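You operate a simulated robot arm through the tools that you are given. There is no shell and no other tool.

Carry out the task below with a simulated robot arm. There is one attempt and no reset: what you move stays moved.

Task
Measure the red-taped short hose's crimp and lay it in its grade's lane.
Fine: 32.00 mm within 0.25 is GOOD, larger REDO, smaller SCRAP. Leave the caliper open.

It is judged by the outcome, as a careful person would: the job done as asked, and still so three seconds after it is handed in. It fails if anything else is knocked over, pushed out of place, dropped, spilled or broken.

Robot
A 7-joint arm with a two-finger parallel gripper, fixed in place. Base frame: the origin is on the floor under the middle of its stand, x ahead of it, y to its left, z up; the work surface is at about z = 94. Lengths are in cm, angles in rad, forces in N, time in s.
It reaches about 124.7 cm from its shoulder. Its first joint turns from -2.304 to 2.304 rad. Payload 3.91 kg.
The tool frame sits at the grasp point between the pads (the TCP): z along the fingers, y along the line on which they close. The tips reach 3 cm beyond it. Largest opening 11 cm; finger width 2, thickness 1; the body of the gripper, 4.8 by 11.2 cm, starts 5.5 cm behind the TCP.
Orientation is that of the tool frame in the base frame, as a unit quaternion [w, x, y, z]. With the fingers straight down and closing along the base's y, the tool's x points along the base's -x, its y along +y and its z along -z.

Tools
- The arm moves only by the tool send_rows. Its argument "rows" is a list of rows, each a list of 7 numbers: the turn, a rotation vector about the base's x, y, z in rad, then the shift along the base's x, y, z in cm, then the opening, from 0 (shut) to 1 (fully open). In form: [[rx, ry, rz, tx, ty, tz, claw], ...]. A call has 1 to 20 rows; each row shifts and turns the commanded pose from where the row before left it. A row lasts 0.2 s, in which the tool goes at most 5 cm and 0.15 rad; a call with a longer step from one row to the next is refused whole, and so is a gripper value outside its range. Where a pose cannot be reached the arm comes as near as it can. A force on the tool above 40 N (or 10 N above the force at the start of the call, whichever is more), or a blocked arm, ends the call early, and 0.2 s more pass. The fingers move at their own pace (about 10.8 cm/s each) and stop on an object; they squeeze with about 27 N. The grip force told is the motor's: it shows also when the fingers shut on nothing. Time passes only in rows, and 0.2 s behind the last, so rows that do not move let the fingers close. The reply holds the time, the measured pose of the TCP, the force on the tool along the base axes, the opening and the grip force, in the units named above and with some noise, with the torque about the TCP (base axes, N m) and any sound that the robot's microphone picked up.
- Cameras (640 x 400 px; columns grow to the right, rows downward): "scene" is fixed at [21.83, 65.06, 150.91]; the picture's right is [-0.35, -0.94, 0.00], its down [-0.86, 0.33, -0.39] and it looks along [0.36, -0.14, -0.92] (base axes); focal length 263 px, centre (320, 200). "wrist" rides on the gripper at [7.2, 1.7, -10.3] in the tool frame; the picture's right is [-0.23, 0.97, 0.00], its down [-0.76, -0.18, -0.62] and it looks along [-0.61, -0.14, 0.78] (tool axes); focal length 222 px, centre (320, 200). There is no depth. A picture from a camera that has moved, and an enlarged one, comes with that camera's place and axes in the base frame and with its lens.
- camera(camera): a new picture of that camera. It takes no simulated time.
- close_up(camera, box): a new picture of the part [left, top, right, bottom] of that camera's present view, enlarged. It takes no simulated time.
- finish_job(): hands the job in; it is judged then, once.

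Places have to be worked out from the pictures, the camera data and where the tool is seen. Open the gripper and draw the arm clear of the work before you hand the job in, unless the task says otherwise.

The tools are called after "Request:" as a command line: name --pt "numbers of a row" for each row, then --argument value for the rest, lists and objects as JSON in quotes. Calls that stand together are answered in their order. send_rows: Moves the arm, as the interface text tells. Its arguments: {"type":"object","properties":{"rows":{"type":"array"}},"required":["rows"]} The other tools are called the same way: camera (camera) takes a picture; close_up (camera, box) takes an enlarged picture of a part of a camera's view; finish_job () hands the job in.

At the start:

```text
time_s: 0.0
tcp_pos: [44.43, 51.24, 118.23]
ee_rot: [0.0, 0.001, 1.0, 0.0]
wrist_force: [-0.8, -0.1, -0.2]
wrist_torque: [-0.02, -0.02, 0.01]
finger_gap: 10.98
gripper_force: 0.1
```

scene: 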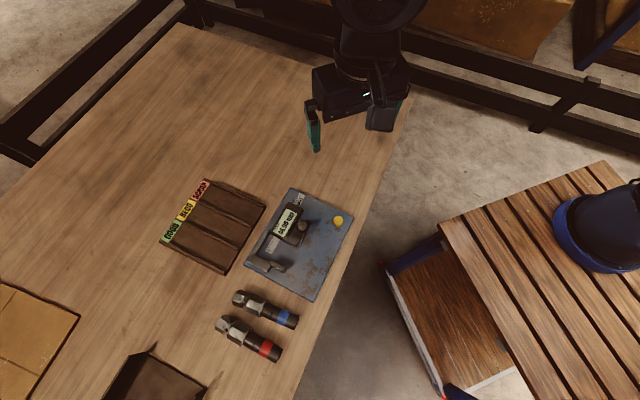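
wrist: 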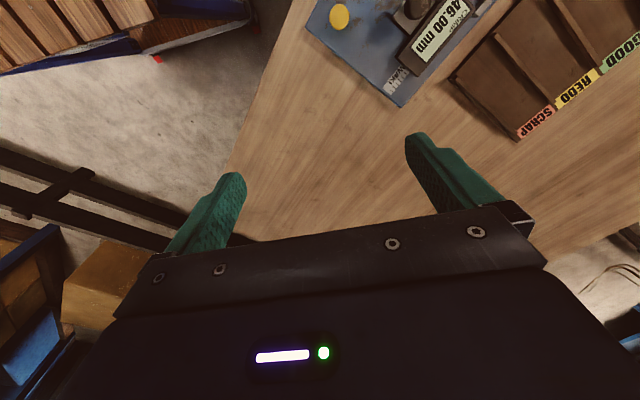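

I see a tray with three lanes (GOOD, REDO, SCRAP), a caliper fixture reading 46.00 mm, and two short hoses (blue- and red-taped). I'll take enlarged pictures first.

Request:
close_up --camera "scene" --box '[220, 170, 380, 310]'

Request:
close_up --camera "scene" --box '[200, 270, 320, 380]'

Request:
close_up --camera "scene" --box '[150, 170, 280, 280]'

Request:
close_up --camera "scene" --box '[0, 250, 240, 400]'

```text
2.86 times, centred on (300, 240) of scene
camera zoom: at [21.83, 65.06, 150.91], right [-0.35, -0.94, 0.0], down [-0.86, 0.33, -0.39], along [0.36, -0.14, -0.92], focal length 752 px, centre (377, 86)
```

zoom: 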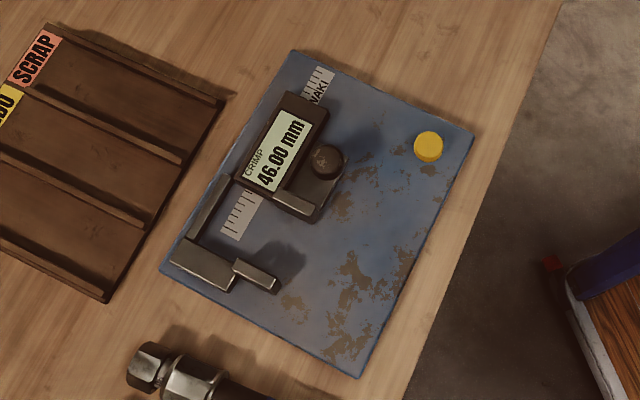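

```text
3.64 times, centred on (260, 325) of scene
camera zoom: at [21.83, 65.06, 150.91], right [-0.35, -0.94, 0.0], down [-0.86, 0.33, -0.39], along [0.36, -0.14, -0.92], focal length 957 px, centre (538, -254)
```

zoom: 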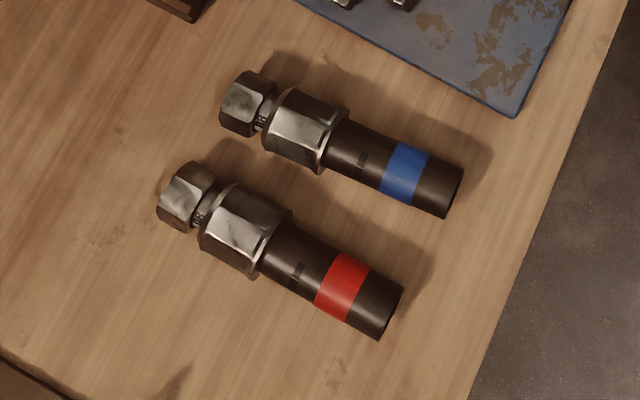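

```text
3.64 times, centred on (215, 225) of scene
camera zoom: at [21.83, 65.06, 150.91], right [-0.35, -0.94, 0.0], down [-0.86, 0.33, -0.39], along [0.36, -0.14, -0.92], focal length 957 px, centre (702, 109)
```

zoom: 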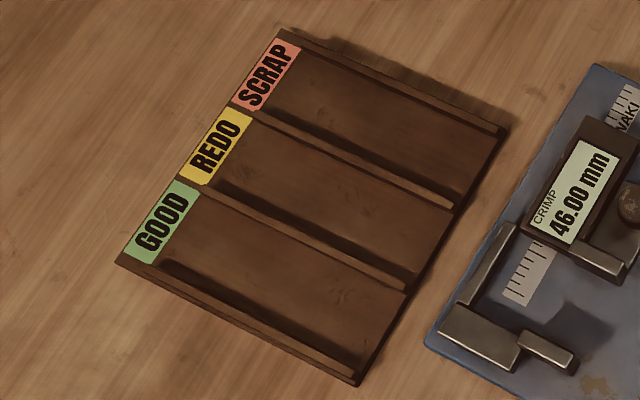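

```text
2.67 times, centred on (120, 325) of scene
camera zoom: at [21.83, 65.06, 150.91], right [-0.35, -0.94, 0.0], down [-0.86, 0.33, -0.39], along [0.36, -0.14, -0.92], focal length 702 px, centre (853, -133)
```

zoom: 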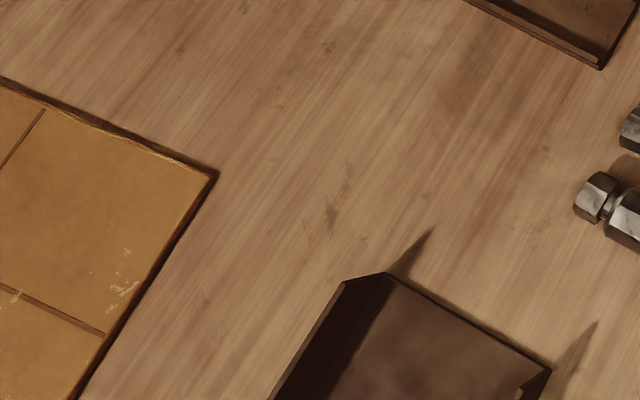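

The caliper's fixed jaw is on the lower-left end and the slider with display and knob is towards the upper right. I'll zoom in further to understand the jaws, the knob and the yellow button.

Request:
close_up --camera "scene" --box '[255, 190, 315, 230]'

Request:
close_up --camera "scene" --box '[240, 230, 315, 280]'

Request:
close_up --camera "scene" --box '[300, 190, 360, 230]'

Request:
close_up --camera "scene" --box '[205, 305, 295, 365]'

```text
10.00 times, centred on (285, 210) of scene
camera zoom: at [21.83, 65.06, 150.91], right [-0.35, -0.94, 0.0], down [-0.86, 0.33, -0.39], along [0.36, -0.14, -0.92], focal length 2633 px, centre (670, 100)
```

zoom: 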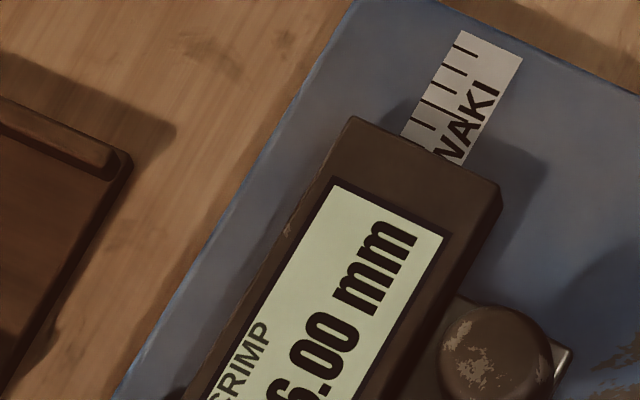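

```text
8.00 times, centred on (278, 255) of scene
camera zoom: at [21.83, 65.06, 150.91], right [-0.35, -0.94, 0.0], down [-0.86, 0.33, -0.39], along [0.36, -0.14, -0.92], focal length 2106 px, centre (660, -240)
```

zoom: 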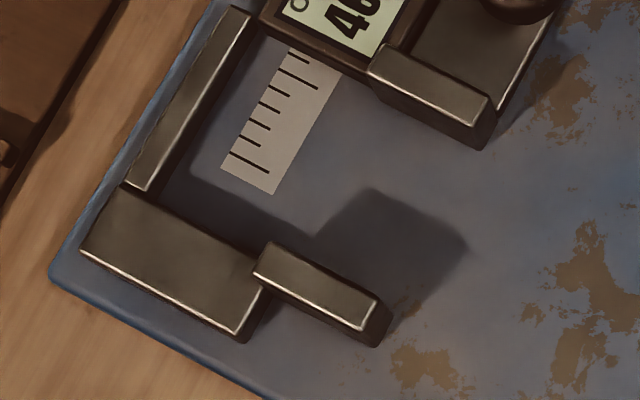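

```text
10.00 times, centred on (330, 210) of scene
camera zoom: at [21.83, 65.06, 150.91], right [-0.35, -0.94, 0.0], down [-0.86, 0.33, -0.39], along [0.36, -0.14, -0.92], focal length 2633 px, centre (220, 100)
```

zoom: 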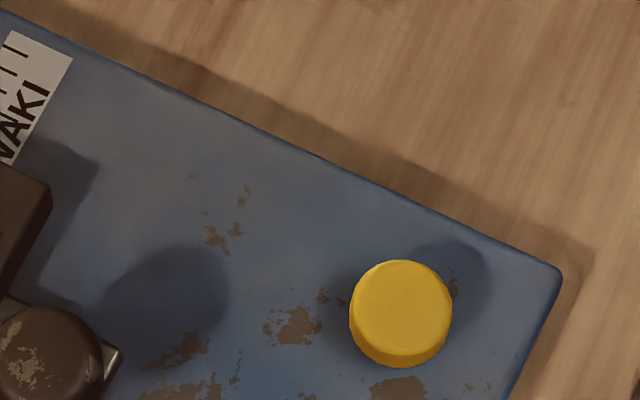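

```text
6.67 times, centred on (250, 335) of scene
camera zoom: at [21.83, 65.06, 150.91], right [-0.35, -0.94, 0.0], down [-0.86, 0.33, -0.39], along [0.36, -0.14, -0.92], focal length 1755 px, centre (787, -700)
```

zoom: 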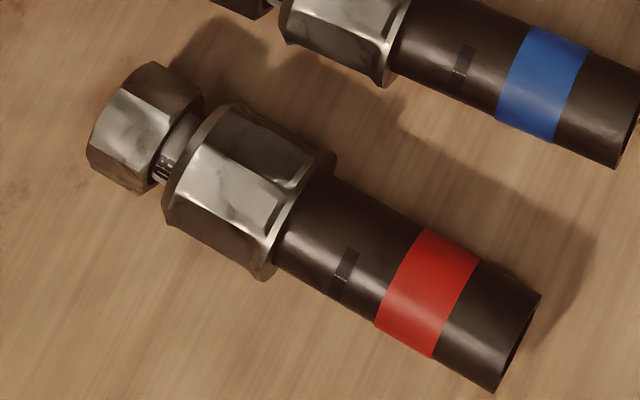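

I'll zoom more on the red hose's ferrule to see its cross-section shape, and start moving the wrist camera to look at the caliper from another angle.

Request:
close_up --camera "scene" --box '[213, 310, 261, 350]'

Request:
send_rows --pt "0 0 0 -4 3 0 1" --pt "0 0 0 -4 3 0 1" --pt "0 0 0 -4 3 0 1" --pt "0 0 0 -4 3 0 1" --pt "0 0 0 -4 3 0 1" --pt "0 0 0 -2 2 0 1"

Request:
camera --camera "wrist"

```text
10.00 times, centred on (237, 330) of scene
camera zoom: at [21.83, 65.06, 150.91], right [-0.35, -0.94, 0.0], down [-0.86, 0.33, -0.39], along [0.36, -0.14, -0.92], focal length 2633 px, centre (1150, -1100)
```

zoom: 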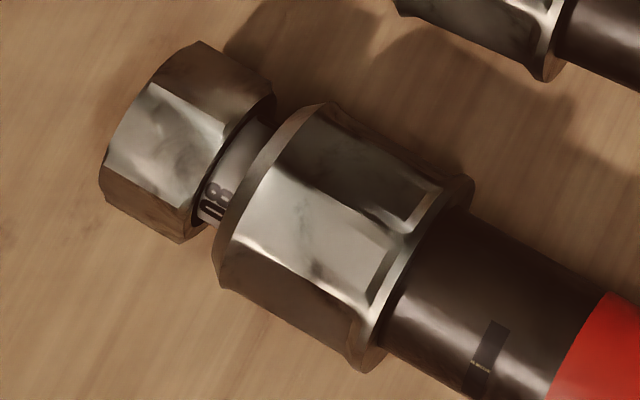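

```text
time_s: 1.4
tcp_pos: [22.73, 68.1, 118.15]
ee_rot: [0.0, 0.0, 1.0, 0.0]
wrist_force: [0.5, -0.3, -0.4]
wrist_torque: [0.02, -0.01, -0.01]
finger_gap: 10.98
gripper_force: 0.0
```

```text
taken
camera wrist: at [15.55, 69.71, 128.48], right [0.23, 0.97, 0.0], down [0.76, -0.18, 0.62], along [0.61, -0.14, -0.78], focal length 222 px, centre (320, 200)
```

wrist: 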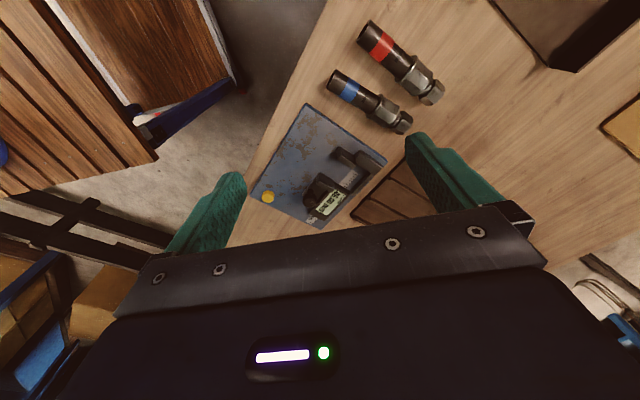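

The wrist camera sees the caliper and hoses from a second angle. I'll enlarge these parts for triangulation.

Request:
close_up --camera "wrist" --box '[245, 100, 395, 230]'

Request:
close_up --camera "wrist" --box '[320, 10, 450, 140]'

Request:
close_up --camera "scene" --box '[225, 315, 251, 338]'

Request:
camera --camera "scene"

```text
3.08 times, centred on (320, 165) of wrist
camera zoom: at [15.55, 69.71, 128.48], right [0.23, 0.97, 0.0], down [0.76, -0.18, 0.62], along [0.61, -0.14, -0.78], focal length 684 px, centre (320, 308)
```

zoom: 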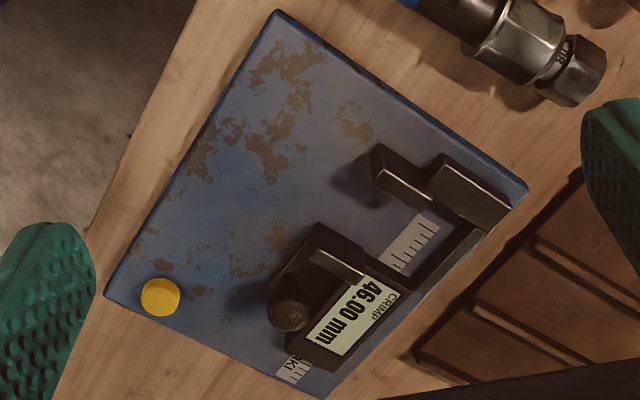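

```text
3.08 times, centred on (385, 75) of wrist
camera zoom: at [15.55, 69.71, 128.48], right [0.23, 0.97, 0.0], down [0.76, -0.18, 0.62], along [0.61, -0.14, -0.78], focal length 684 px, centre (120, 585)
```

zoom: 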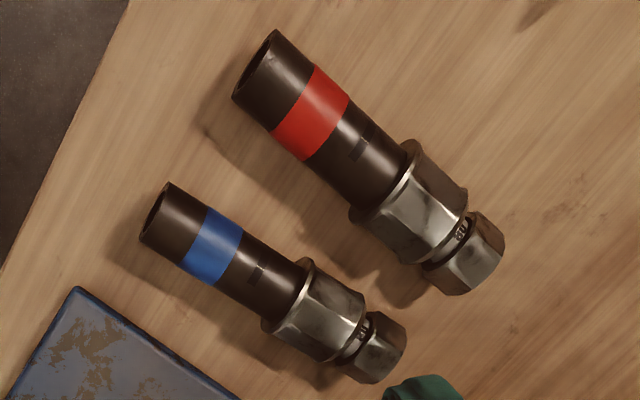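

```text
16.00 times, centred on (238, 326) of scene
camera zoom: at [21.83, 65.06, 150.91], right [-0.35, -0.94, 0.0], down [-0.86, 0.33, -0.39], along [0.36, -0.14, -0.92], focal length 4212 px, centre (1632, -1824)
```

zoom: 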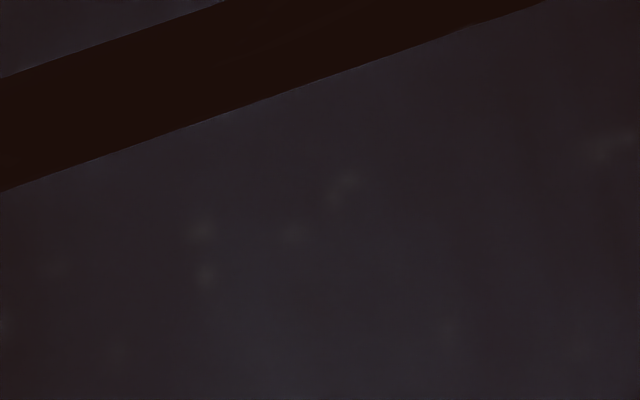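

```text
taken
```

scene: 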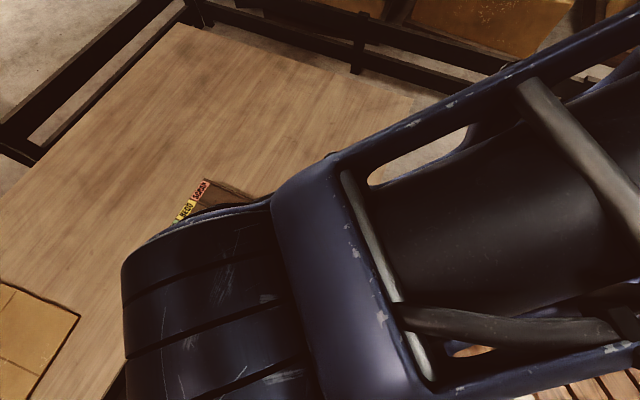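

I'll zoom the wrist view further on the caliper's jaws and knob for detail.

Request:
close_up --camera "wrist" --box '[320, 135, 376, 175]'

Request:
close_up --camera "wrist" --box '[295, 170, 351, 210]'

Request:
close_up --camera "wrist" --box '[380, 45, 430, 85]'

```text
10.00 times, centred on (348, 155) of wrist
camera zoom: at [15.55, 69.71, 128.48], right [0.23, 0.97, 0.0], down [0.76, -0.18, 0.62], along [0.61, -0.14, -0.78], focal length 2221 px, centre (40, 650)
```

zoom: 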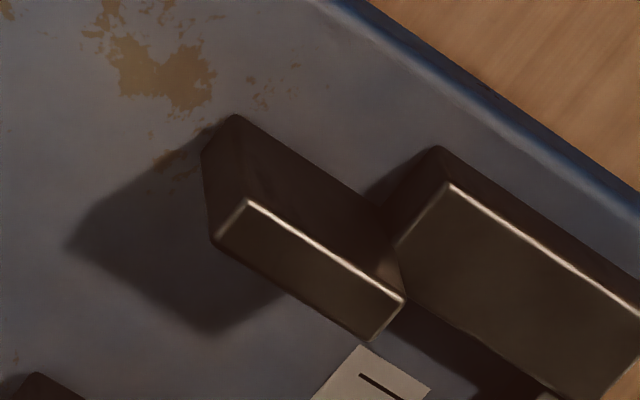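

```text
10.00 times, centred on (323, 190) of wrist
camera zoom: at [15.55, 69.71, 128.48], right [0.23, 0.97, 0.0], down [0.76, -0.18, 0.62], along [0.61, -0.14, -0.78], focal length 2221 px, centre (290, 300)
```

zoom: 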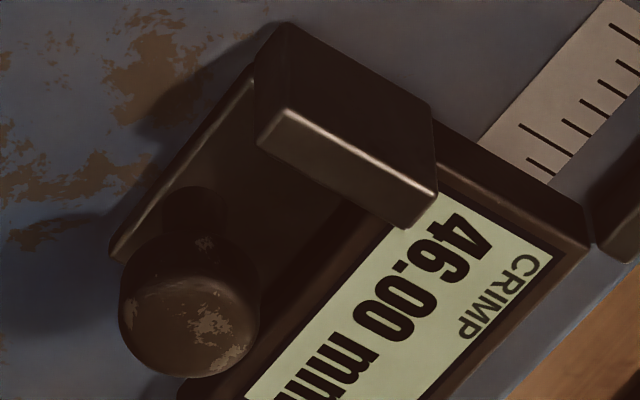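

```text
10.00 times, centred on (405, 65) of wrist
camera zoom: at [15.55, 69.71, 128.48], right [0.23, 0.97, 0.0], down [0.76, -0.18, 0.62], along [0.61, -0.14, -0.78], focal length 2221 px, centre (-530, 1550)
```

zoom: 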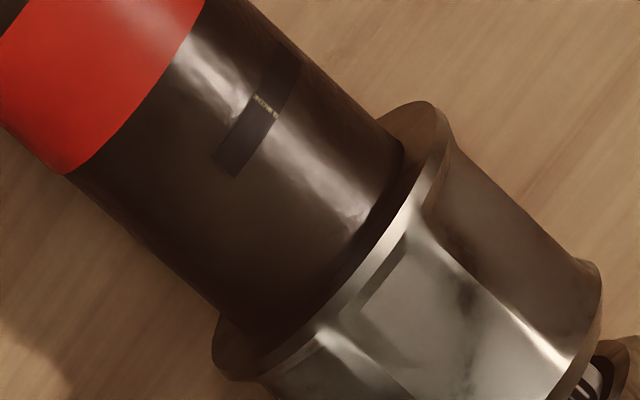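

Triangulating puts the jaws' measuring line along (0.71,-0.71), jaws protruding along (-0.71,-0.71), jaw tops at z≈98.8, and knob near (38.1, 62.7, top ≈99.2). I'll turn the tool 45° to match and move over the caliper to look closely.

Request:
send_rows --pt "0 0 0.13 2 -1 0 1" --pt "0 0 0.13 2 -1 0 1" --pt "0 0 0.13 2 -1 0 1" --pt "0 0 0.13 2 -1 0 1" --pt "0 0 0.13 2 -1 -1 1" --pt "0 0 0.135 2 -0.5 -2 1"

Request:
camera --camera "wrist"

```text
time_s: 2.8
tcp_pos: [34.43, 62.75, 115.55]
ee_rot: [0.001, -0.384, 0.923, 0.0]
wrist_force: [-0.7, -0.7, 0.2]
wrist_torque: [-0.03, 0.01, -0.06]
finger_gap: 10.99
gripper_force: 0.0
```

```text
taken
camera wrist: at [28.19, 58.72, 125.79], right [-0.53, 0.85, 0.0], down [0.66, 0.41, 0.62], along [0.53, 0.33, -0.78], focal length 222 px, centre (320, 200)
```

wrist: 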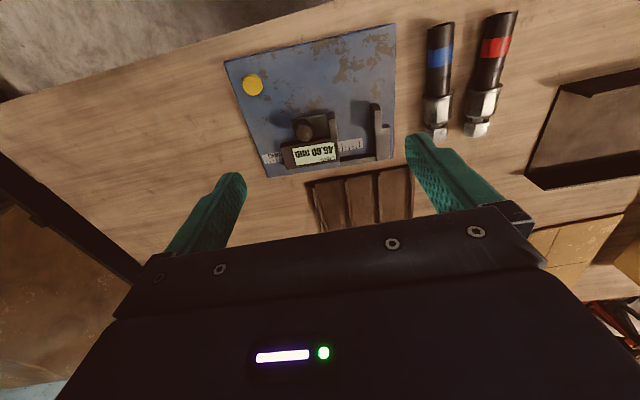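

The tool is now aligned with the caliper. I'll zoom in here on the caliper's parts.

Request:
close_up --camera "wrist" --box '[270, 90, 400, 180]'

Request:
close_up --camera "wrist" --box '[410, 5, 530, 145]'

Request:
close_up --camera "wrist" --box '[230, 60, 290, 100]'

```text
4.44 times, centred on (335, 135) of wrist
camera zoom: at [28.19, 58.72, 125.79], right [-0.53, 0.85, 0.0], down [0.66, 0.41, 0.62], along [0.53, 0.33, -0.78], focal length 987 px, centre (253, 489)
```

zoom: 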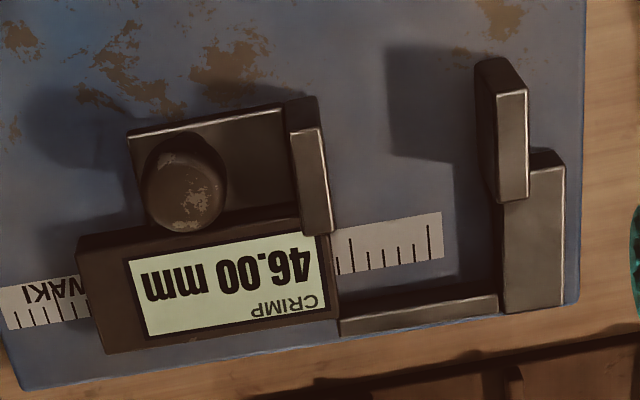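

```text
2.86 times, centred on (470, 75) of wrist
camera zoom: at [28.19, 58.72, 125.79], right [-0.53, 0.85, 0.0], down [0.66, 0.41, 0.62], along [0.53, 0.33, -0.78], focal length 635 px, centre (-109, 557)
```

zoom: 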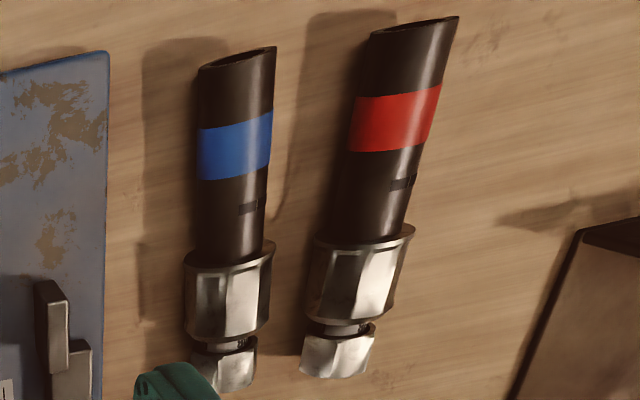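

```text
10.00 times, centred on (260, 80) of wrist
camera zoom: at [28.19, 58.72, 125.79], right [-0.53, 0.85, 0.0], down [0.66, 0.41, 0.62], along [0.53, 0.33, -0.78], focal length 2221 px, centre (920, 1400)
```

zoom: 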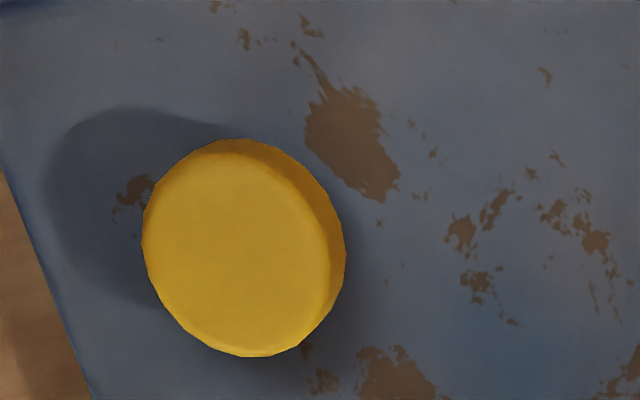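

The knob is at about (38.2, 62.7), top z≈99.2. I'll first check the caliper's zero by closing the empty jaws via the knob; I move above the knob with a 3.4 cm opening.

Request:
send_rows --pt "0 0 0 1.8 0 -2 0.31" --pt "0 0 0 1.8 0 -3.5 0.31" --pt "0 0 0 0.2 0 -3.5 0.31" --pt "0 0 0 0 0 -2.5 0.31" --pt "0 0 0 0 0 0 0.31"

Request:
camera --camera "wrist"

Request:
camera --camera "scene"

```text
time_s: 4.0
tcp_pos: [38.24, 62.5, 103.94]
ee_rot: [0.0, -0.383, 0.924, 0.0]
wrist_force: [0.4, 0.2, -0.4]
wrist_torque: [0.0, -0.01, 0.02]
finger_gap: 3.42
gripper_force: 0.0
```

```text
taken
camera wrist: at [31.93, 58.57, 114.33], right [-0.53, 0.85, 0.0], down [0.66, 0.41, 0.62], along [0.53, 0.33, -0.78], focal length 222 px, centre (320, 200)
```

wrist: 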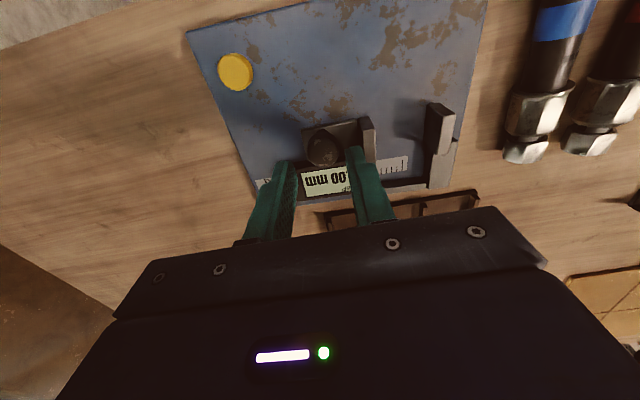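

```text
taken
```

scene: 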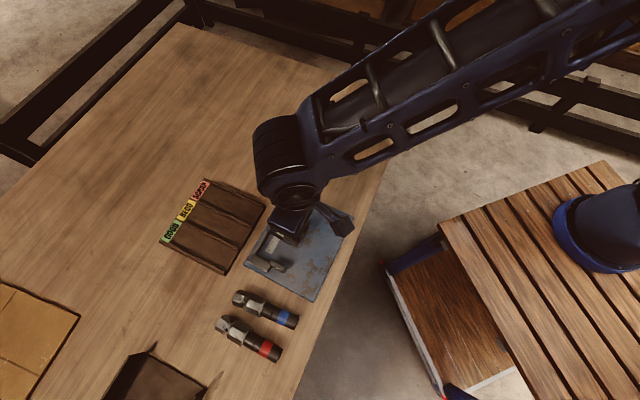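

The knob projects right under the TCP. I'll check the close view, then descend so the fingertips straddle the knob.

Request:
close_up --camera "wrist" --box '[250, 100, 470, 240]'

Request:
send_rows --pt "0 0 0 0 0.1 -1 0.31" --pt "0 0 0 0 0 -1 0.31" --pt "0 0 0 0 0 -0.6 0.31" --pt "0 0 0 0 0 0 0.31"

Request:
close_up --camera "wrist" --box '[250, 80, 470, 220]'

```text
2.86 times, centred on (360, 170) of wrist
camera zoom: at [31.93, 58.57, 114.33], right [-0.53, 0.85, 0.0], down [0.66, 0.41, 0.62], along [0.53, 0.33, -0.78], focal length 635 px, centre (206, 286)
```

zoom: 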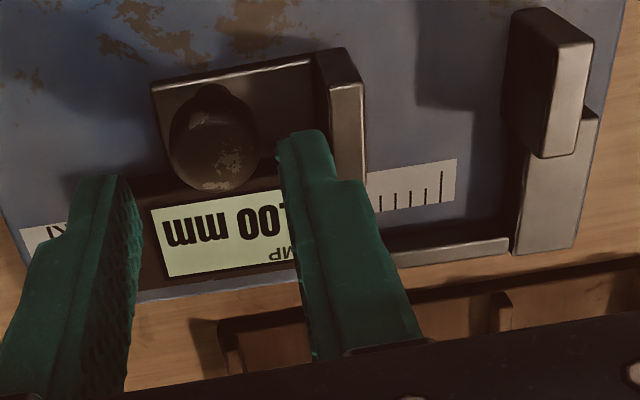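

```text
time_s: 5.0
tcp_pos: [38.25, 62.96, 101.3]
ee_rot: [0.0, -0.382, 0.924, 0.0]
wrist_force: [-0.1, 0.1, 0.2]
wrist_torque: [-0.02, -0.01, -0.01]
finger_gap: 3.39
gripper_force: 0.0
```

```text
2.86 times, centred on (360, 150) of wrist
camera zoom: at [32.02, 58.87, 111.63], right [-0.53, 0.85, 0.0], down [0.66, 0.41, 0.62], along [0.53, 0.33, -0.78], focal length 635 px, centre (206, 343)
```

zoom: 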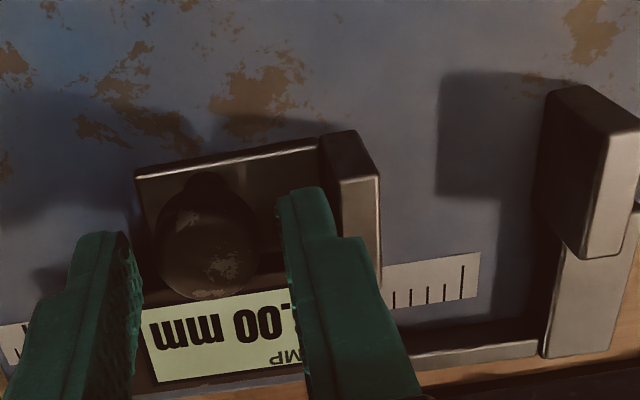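

The fingertips straddle the knob, centered. I'll close on it gently and check the readings.

Request:
send_rows --pt "0 0 0 0 0 0 0.26" --pt "0 0 0 0 0 0 0.22" --pt "0 0 0 0 0 0 0.2"

Request:
close_up --camera "wrist" --box '[250, 80, 470, 220]'

```text
time_s: 5.8
tcp_pos: [38.23, 62.94, 101.36]
ee_rot: [0.0, -0.382, 0.924, 0.0]
wrist_force: [-2.1, 4.1, -0.6]
wrist_torque: [0.15, 0.06, 0.0]
finger_gap: 2.46
gripper_force: 2.5
```

```text
2.86 times, centred on (360, 150) of wrist
camera zoom: at [31.99, 58.89, 111.63], right [-0.53, 0.85, 0.0], down [0.66, 0.41, 0.62], along [0.53, 0.33, -0.78], focal length 635 px, centre (206, 343)
```

zoom: 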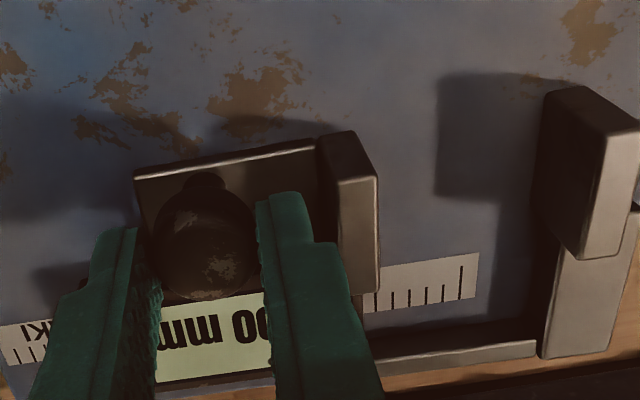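

The knob is gripped (gap 2.46 cm). I'll slide it toward the fixed jaw by about 3.7 cm with the jaws empty, watching forces.

Request:
send_rows --pt "0 0 0 -0.3 0.3 0 0.2" --pt "0 0 0 -0.4 0.4 0 0.2" --pt "0 0 0 -0.5 0.5 0 0.2" --pt "0 0 0 -0.5 0.5 0 0.2" --pt "0 0 0 -0.5 0.5 0 0.2" --pt "0 0 0 -0.4 0.4 0 0.2" --pt "0 0 0 0 0 0 0.2"

Request:
close_up --camera "wrist" --box '[250, 80, 470, 220]'

```text
time_s: 7.2
tcp_pos: [36.51, 64.72, 101.13]
ee_rot: [0.0, -0.381, 0.925, -0.004]
wrist_force: [2.4, -10.8, 8.2]
wrist_torque: [-0.53, 0.27, 0.04]
finger_gap: 2.36
gripper_force: 27.5
stopped in row 6: the force on the tool passed its limit at 46 N (the readings are from after the stop); the commanded pose is now the measured one
```

```text
2.86 times, centred on (360, 150) of wrist
camera zoom: at [30.11, 60.94, 111.52], right [-0.52, 0.85, -0.01], down [0.66, 0.41, 0.62], along [0.53, 0.32, -0.78], focal length 635 px, centre (206, 343)
```

zoom: 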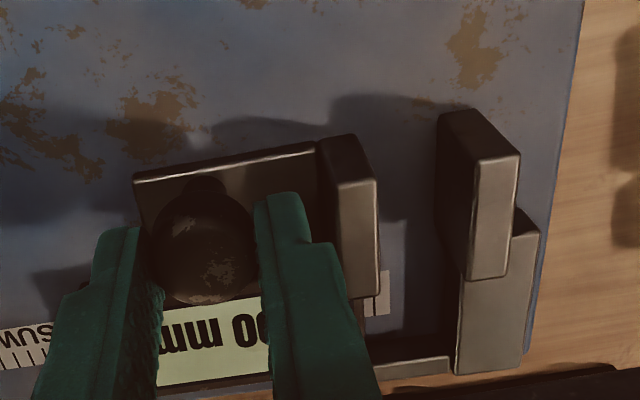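

The push stopped at 46 N after about 2.5 cm, probably because my line (45°) differs slightly from the beam (about 47°) while gripping tightly. I'll loosen the fingers and look at everything.

Request:
send_rows --pt "0 0 0 0 0 0 0.29" --pt "0 0 0 0 0 0 0.29"

Request:
close_up --camera "wrist" --box '[250, 80, 470, 220]'

Request:
camera --camera "scene"

Request:
close_up --camera "scene" --box '[220, 170, 380, 310]'

```text
time_s: 7.8
tcp_pos: [36.34, 64.95, 101.08]
ee_rot: [0.0, -0.38, 0.925, -0.004]
wrist_force: [0.2, 0.2, -0.4]
wrist_torque: [0.0, 0.0, 0.03]
finger_gap: 3.2
gripper_force: 0.1
```

```text
2.86 times, centred on (360, 150) of wrist
camera zoom: at [30.08, 61.02, 111.46], right [-0.52, 0.85, -0.01], down [0.66, 0.41, 0.62], along [0.53, 0.32, -0.78], focal length 635 px, centre (206, 343)
```

zoom: 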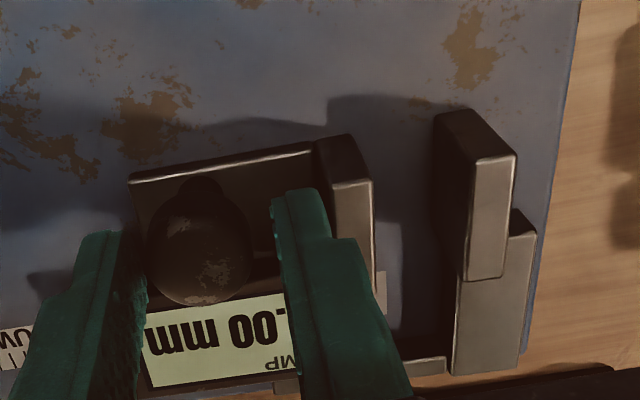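

```text
taken
```

scene: 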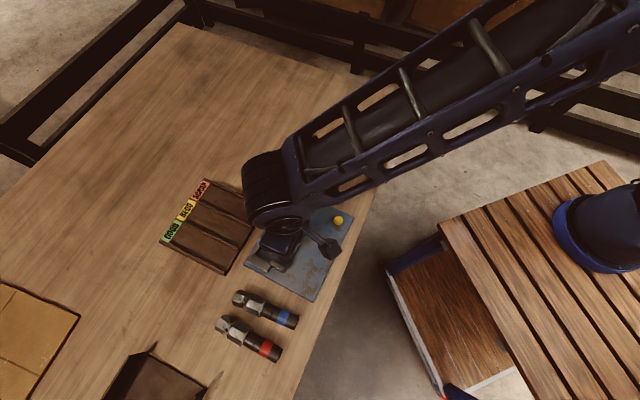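

```text
2.86 times, centred on (300, 240) of scene
camera zoom: at [21.83, 65.06, 150.91], right [-0.35, -0.94, 0.0], down [-0.86, 0.33, -0.39], along [0.36, -0.14, -0.92], focal length 752 px, centre (377, 86)
```

zoom: 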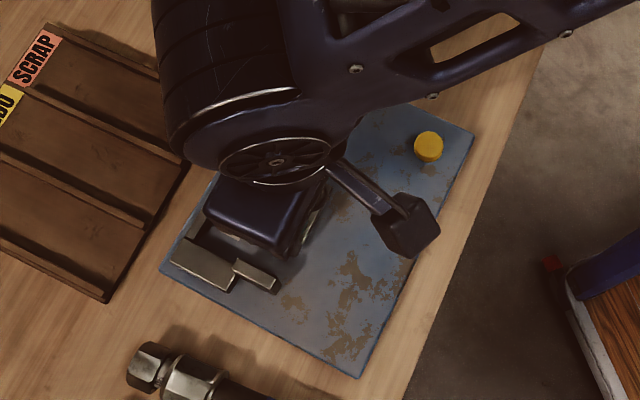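

The plate has not shifted, and forces are zero with the knob released. I'll continue pushing with loose fingers, along the beam's own direction (-0.68, 0.735), raised slightly, in small steps.

Request:
send_rows --pt "0 0 0 0 0 0.25 0.29" --pt "0 0 0 -0.2 0.22 0 0.29" --pt "0 0 0 -0.2 0.22 0 0.29" --pt "0 0 0 -0.2 0.22 0 0.29" --pt "0 0 0 -0.2 0.22 0 0.29" --pt "0 0 0 -0.2 0.22 0 0.29" --pt "0 0 0 0 0 0 0.29"

Request:
close_up --camera "wrist" --box '[250, 80, 470, 220]'

```text
time_s: 8.8
tcp_pos: [36.34, 65.23, 101.3]
ee_rot: [0.001, -0.377, 0.926, -0.006]
wrist_force: [4.8, -7.3, 2.4]
wrist_torque: [-0.17, -0.07, -0.04]
finger_gap: 3.12
gripper_force: 0.1
stopped in row 4: the force on the tool passed its limit at 46 N (the readings are from after the stop); the commanded pose is now the measured one
```

```text
2.86 times, centred on (360, 150) of wrist
camera zoom: at [29.9, 61.38, 111.67], right [-0.52, 0.85, -0.01], down [0.66, 0.41, 0.62], along [0.54, 0.31, -0.78], focal length 635 px, centre (206, 343)
```

zoom: 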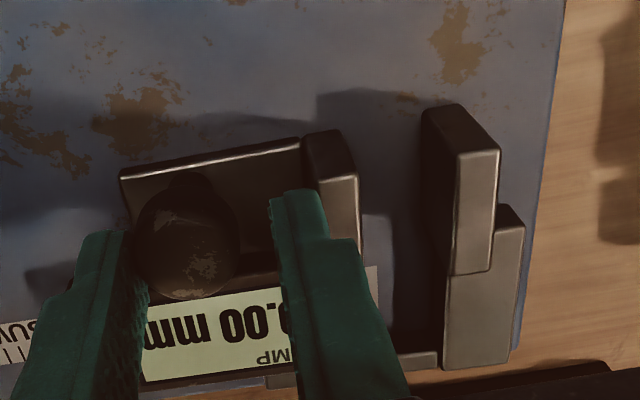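

The slider seems to have hit a hard stop; the display ends in "0.00 mm", suggesting its travel is 46 to 20 mm. I'll back off and lift to read the display unobstructed.

Request:
send_rows --pt "0 0 0 0.25 -0.27 0 0.31" --pt "0 0 0 0 0 2 0.31" --pt "0 0 0 0 0 3 0.4" --pt "0 0 0 0 0 3 0.6" --pt "0 0 0 0 0 0 1"

Request:
camera --camera "wrist"

Request:
close_up --camera "wrist" --box '[270, 110, 390, 200]'

```text
time_s: 10.0
tcp_pos: [36.43, 65.04, 109.38]
ee_rot: [0.0, -0.379, 0.925, -0.006]
wrist_force: [-0.7, 0.8, -0.2]
wrist_torque: [0.0, 0.01, -0.01]
finger_gap: 11.01
gripper_force: 0.1
```

```text
taken
camera wrist: at [30.04, 61.26, 119.71], right [-0.52, 0.85, -0.01], down [0.66, 0.41, 0.62], along [0.54, 0.32, -0.78], focal length 222 px, centre (320, 200)
```

wrist: 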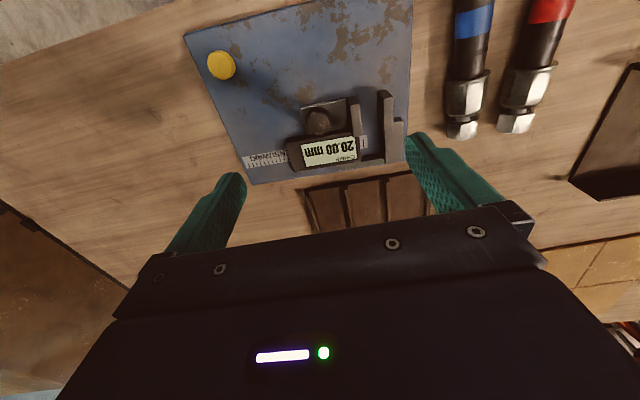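

```text
4.44 times, centred on (330, 155) of wrist
camera zoom: at [30.04, 61.26, 119.71], right [-0.52, 0.85, -0.01], down [0.66, 0.41, 0.62], along [0.54, 0.32, -0.78], focal length 987 px, centre (276, 400)
```

zoom: 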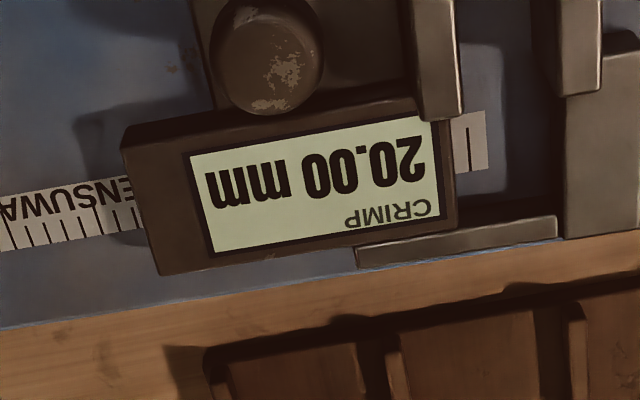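

The display is live and reads 20.00 mm at its inner stop, so the caliper tracks properly. Now I'll level the tool, go back down around the knob, and push the slider open again to 46 mm.

Request:
send_rows --pt "0.011 0.0045 -0.03 0 0 0 0.31" --pt "0 0 0 0.05 -0.28 -2 0.31" --pt "0 0 0 0 0 -3 0.31" --pt "0 0 0 0 0 -2 0.31" --pt "0 0 0 0 0 -1 0.31" --pt "0 0 0 0 0 0 0.31"

Request:
close_up --camera "wrist" --box '[250, 80, 470, 220]'

```text
time_s: 11.4
tcp_pos: [36.22, 64.7, 101.19]
ee_rot: [0.0, -0.365, 0.931, -0.001]
wrist_force: [0.0, -0.1, 0.2]
wrist_torque: [0.0, -0.03, 0.0]
finger_gap: 3.41
gripper_force: 0.0
```

```text
2.86 times, centred on (360, 150) of wrist
camera zoom: at [29.73, 60.97, 111.52], right [-0.49, 0.87, 0.0], down [0.68, 0.39, 0.62], along [0.54, 0.31, -0.78], focal length 635 px, centre (206, 343)
```

zoom: 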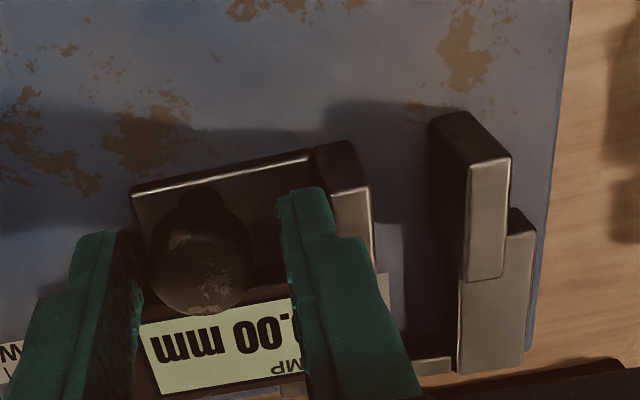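

Fingers straddle the knob loosely again. I'll push it in the opening direction, about 2.9 cm in small steps.

Request:
send_rows --pt "0 0 0 0.24 -0.26 0 0.31" --pt "0 0 0 0.24 -0.26 0 0.31" --pt "0 0 0 0.24 -0.26 0 0.31" --pt "0 0 0 0.24 -0.26 0 0.31" --pt "0 0 0 0.24 -0.26 0 0.31" --pt "0 0 0 0.24 -0.26 0 0.31" --pt "0 0 0 0.24 -0.26 0 0.31" --pt "0 0 0 0.24 -0.26 0 0.31" --pt "0 0 0 0 0 0 0.31"

Request:
close_up --camera "wrist" --box '[250, 80, 470, 220]'

```text
time_s: 13.4
tcp_pos: [38.33, 62.75, 101.44]
ee_rot: [0.001, -0.365, 0.931, 0.0]
wrist_force: [-0.4, -0.1, 0.0]
wrist_torque: [0.0, -0.01, 0.0]
finger_gap: 3.42
gripper_force: 0.1
```

```text
2.86 times, centred on (360, 150) of wrist
camera zoom: at [31.98, 58.89, 111.72], right [-0.49, 0.87, 0.0], down [0.68, 0.39, 0.62], along [0.54, 0.31, -0.78], focal length 635 px, centre (206, 343)
```

zoom: 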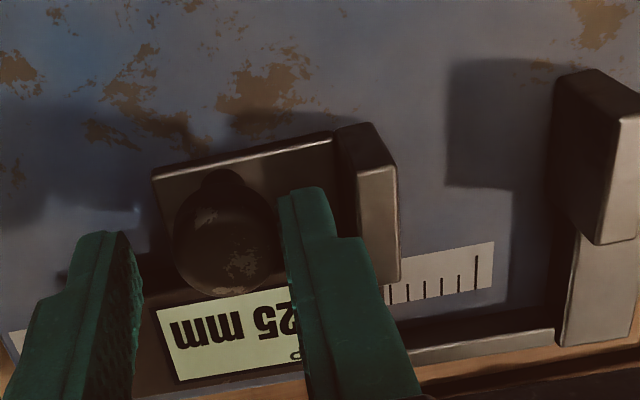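

The slider is opening freely (display ends in ".25"). I'll push slightly more to reach fully open.

Request:
send_rows --pt "0 0 0 0.1 -0.11 0 0.31" --pt "0 0 0 0.1 -0.11 0 0.31" --pt "0 0 0 0.1 -0.11 0 0.31" --pt "0 0 0 0 0 0 0.31"

Request:
close_up --camera "wrist" --box '[250, 80, 470, 220]'

```text
time_s: 14.4
tcp_pos: [38.63, 62.41, 101.36]
ee_rot: [0.0, -0.365, 0.931, 0.0]
wrist_force: [-6.6, 3.1, -0.3]
wrist_torque: [0.07, 0.2, 0.01]
finger_gap: 3.74
gripper_force: 3.0
```

```text
2.86 times, centred on (360, 150) of wrist
camera zoom: at [32.28, 58.68, 111.68], right [-0.5, 0.87, 0.0], down [0.68, 0.39, 0.62], along [0.54, 0.31, -0.78], focal length 635 px, centre (206, 343)
```

zoom: 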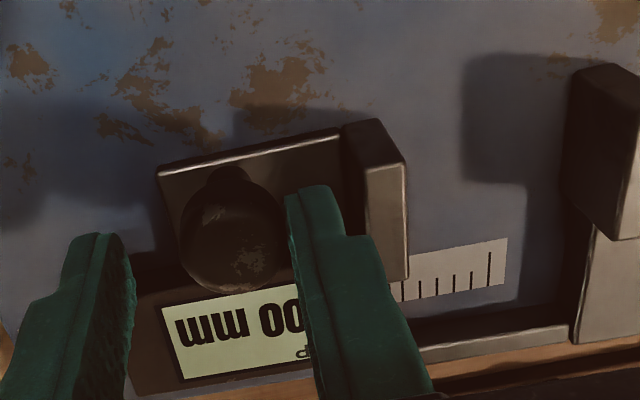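

The slider is against its open stop (46.00). I'll back off, lift, and travel to above the red hose, keeping high and turning slightly to its axis (about 44°).

Request:
send_rows --pt "0 0 0 -0.25 0.27 0 0.34" --pt "0 0 0 0 0 2.5 0.34" --pt "0 0 0 0 0 4 0.34" --pt "0 0 0.02 -3 2.5 4 0.34" --pt "0 0 0 -3.2 3 0 0.34" --pt "0 0 0 -3.2 3 0 0.34" --pt "0 0 0 -3.2 3 0 0.34" --pt "0 0 0 -3.2 3 0 0.34" --pt "0 0 0 -1.4 1.1 0 0.34" --pt "0 0 0 0 0 0 0.34"

Request:
camera --camera "wrist"

Request:
camera --camera "scene"

```text
refused: row 4 steps farther than a row can; nothing moved
```

```text
taken
camera wrist: at [32.28, 58.68, 111.68], right [-0.5, 0.87, 0.0], down [0.68, 0.39, 0.62], along [0.54, 0.31, -0.78], focal length 222 px, centre (320, 200)
```

wrist: 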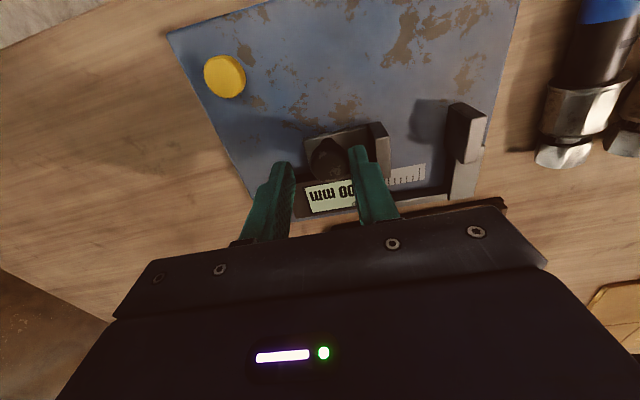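

```text
taken
```

scene: 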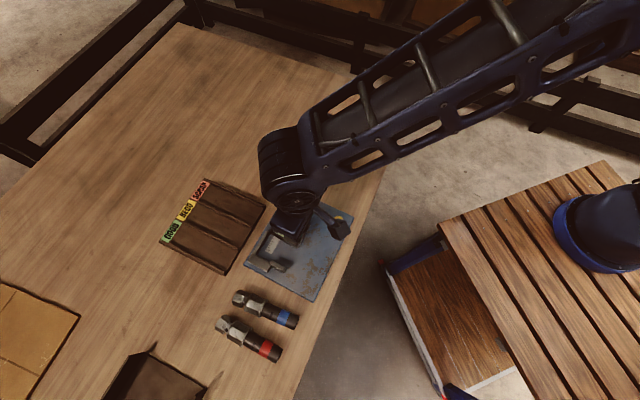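

One row was too long (5.6 cm); nothing moved. I'll resend with smaller steps.

Request:
send_rows --pt "0 0 0 -0.25 0.27 0 0.34" --pt "0 0 0 0 0 2.5 0.34" --pt "0 0 0 0 0 4 0.34" --pt "0 0 0.02 -1.5 1.5 3.5 0.34" --pt "0 0 0 -3.2 3 0 0.34" --pt "0 0 0 -3.2 3 0 0.34" --pt "0 0 0 -3.2 3 0 0.34" --pt "0 0 0 -3.2 3 0 0.34" --pt "0 0 0 -2.8 2.2 0 0.34" --pt "0 0 0 0 0 0 0.34"

Request:
camera --camera "wrist"

Request:
close_up --camera "wrist" --box '[240, 60, 440, 200]'

```text
time_s: 16.6
tcp_pos: [21.11, 78.16, 111.56]
ee_rot: [0.001, -0.374, 0.927, -0.001]
wrist_force: [0.0, 0.4, 0.0]
wrist_torque: [-0.04, -0.01, -0.03]
finger_gap: 3.74
gripper_force: 0.0
```

```text
taken
camera wrist: at [14.78, 74.22, 121.9], right [-0.51, 0.86, 0.0], down [0.67, 0.4, 0.62], along [0.54, 0.32, -0.78], focal length 222 px, centre (320, 200)
```

wrist: 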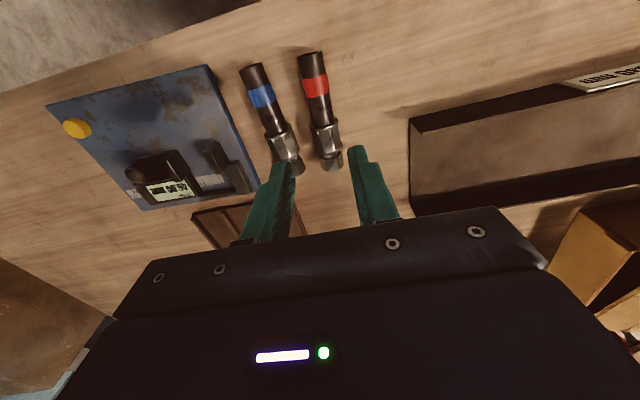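

```text
2.86 times, centred on (340, 130) of wrist
camera zoom: at [14.78, 74.22, 121.9], right [-0.51, 0.86, 0.0], down [0.67, 0.4, 0.62], along [0.54, 0.32, -0.78], focal length 635 px, centre (263, 400)
```

zoom: 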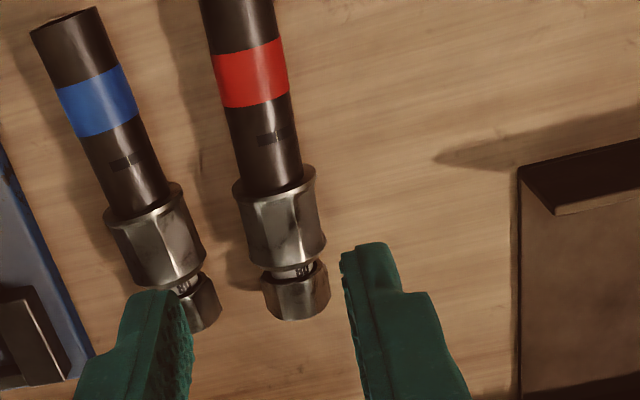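

Estimates from both cameras agree: ferrule at (23.5, 80.45), axis ≈ 43.7°, and the TCP is directly above the chosen grip point on the rubber. I'll descend to z=101.5 and check.

Request:
send_rows --pt "0 0 0 0 0 -4 0.36" --pt "0 0 0 0 0 -4 0.36" --pt "0 0 0 0 0 -2 0.36" --pt "0 0 0 0 0 0 0.36"

Request:
camera --camera "wrist"

Request:
close_up --camera "wrist" --box '[240, 60, 420, 200]'

```text
time_s: 17.6
tcp_pos: [21.4, 78.27, 101.33]
ee_rot: [0.0, -0.374, 0.927, 0.0]
wrist_force: [-0.5, -0.9, 0.1]
wrist_torque: [0.0, 0.0, 0.01]
finger_gap: 3.96
gripper_force: 0.0
```

```text
taken
camera wrist: at [15.05, 74.33, 111.66], right [-0.51, 0.86, 0.0], down [0.67, 0.4, 0.62], along [0.54, 0.32, -0.78], focal length 222 px, centre (320, 200)
```

wrist: 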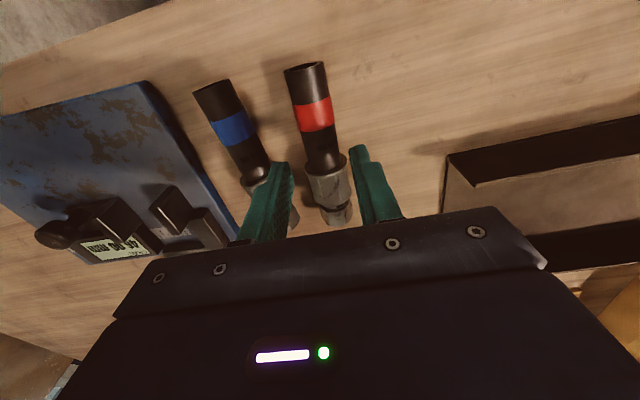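

```text
2.86 times, centred on (330, 130) of wrist
camera zoom: at [15.05, 74.33, 111.66], right [-0.51, 0.86, 0.0], down [0.67, 0.4, 0.62], along [0.54, 0.32, -0.78], focal length 635 px, centre (291, 400)
```

zoom: 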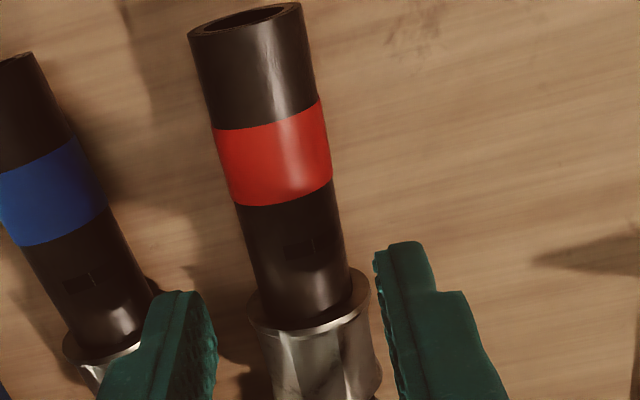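

The grip point falls on the rubber just behind the ferrule, clear of the flange, and the blue hose should clear the left finger by about 0.6 cm. I'll narrow the opening slightly and descend to z=97.5.

Request:
send_rows --pt "0 0 0 -0.1 0 -1 0.33" --pt "0 0 0 0 0 -1 0.33" --pt "0 0 0 0 0 -1 0.33" --pt "0 0 0 0 0 -0.8 0.33" --pt "0 0 0 0 0 0 0.33"

Request:
camera --camera "wrist"

Request:
close_up --camera "scene" --box '[200, 270, 320, 380]'

```text
time_s: 18.8
tcp_pos: [21.21, 78.3, 97.51]
ee_rot: [0.0, -0.373, 0.928, 0.0]
wrist_force: [-0.3, 1.1, 0.9]
wrist_torque: [0.0, -0.01, 0.02]
finger_gap: 3.63
gripper_force: 0.0
```

```text
taken
camera wrist: at [14.89, 74.39, 107.92], right [-0.51, 0.86, 0.0], down [0.67, 0.4, 0.62], along [0.54, 0.32, -0.78], focal length 222 px, centre (320, 200)
```

wrist: 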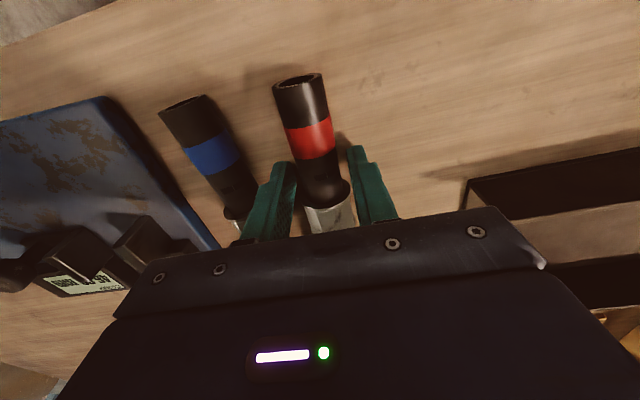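

```text
3.64 times, centred on (260, 325) of scene
camera zoom: at [21.83, 65.06, 150.91], right [-0.35, -0.94, 0.0], down [-0.86, 0.33, -0.39], along [0.36, -0.14, -0.92], focal length 957 px, centre (538, -254)
```

zoom: 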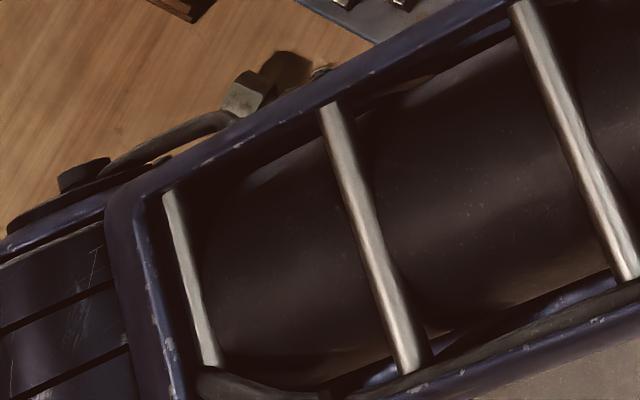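

The fingers flank the rubber at table level with no contact forces. I'll close the gripper on the hose.

Request:
send_rows --pt "0 0 0 0 0 0 0.25" --pt "0 0 0 0 0 0 0.15" --pt "0 0 0 0 0 0 0.05" --pt "0 0 0 0 0 0 0.05"

Request:
close_up --camera "wrist" --box '[220, 60, 420, 240]'

```text
time_s: 19.8
tcp_pos: [21.31, 78.3, 97.65]
ee_rot: [0.001, -0.373, 0.928, -0.001]
wrist_force: [1.2, -1.1, 1.2]
wrist_torque: [-0.02, 0.0, -0.03]
finger_gap: 2.36
gripper_force: 27.6
```

```text
2.22 times, centred on (320, 150) of wrist
camera zoom: at [14.9, 74.38, 107.92], right [-0.51, 0.86, 0.0], down [0.67, 0.4, 0.62], along [0.54, 0.32, -0.78], focal length 494 px, centre (320, 311)
```

zoom: 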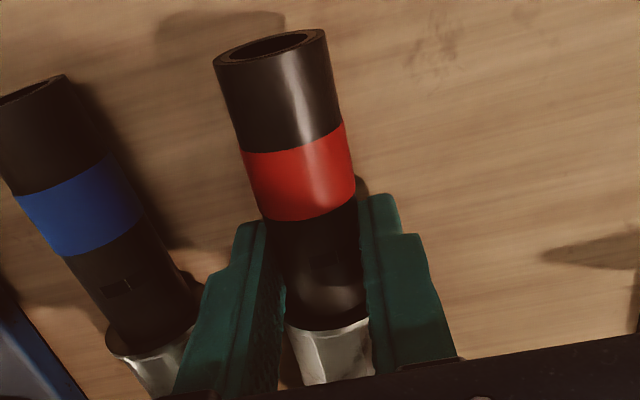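

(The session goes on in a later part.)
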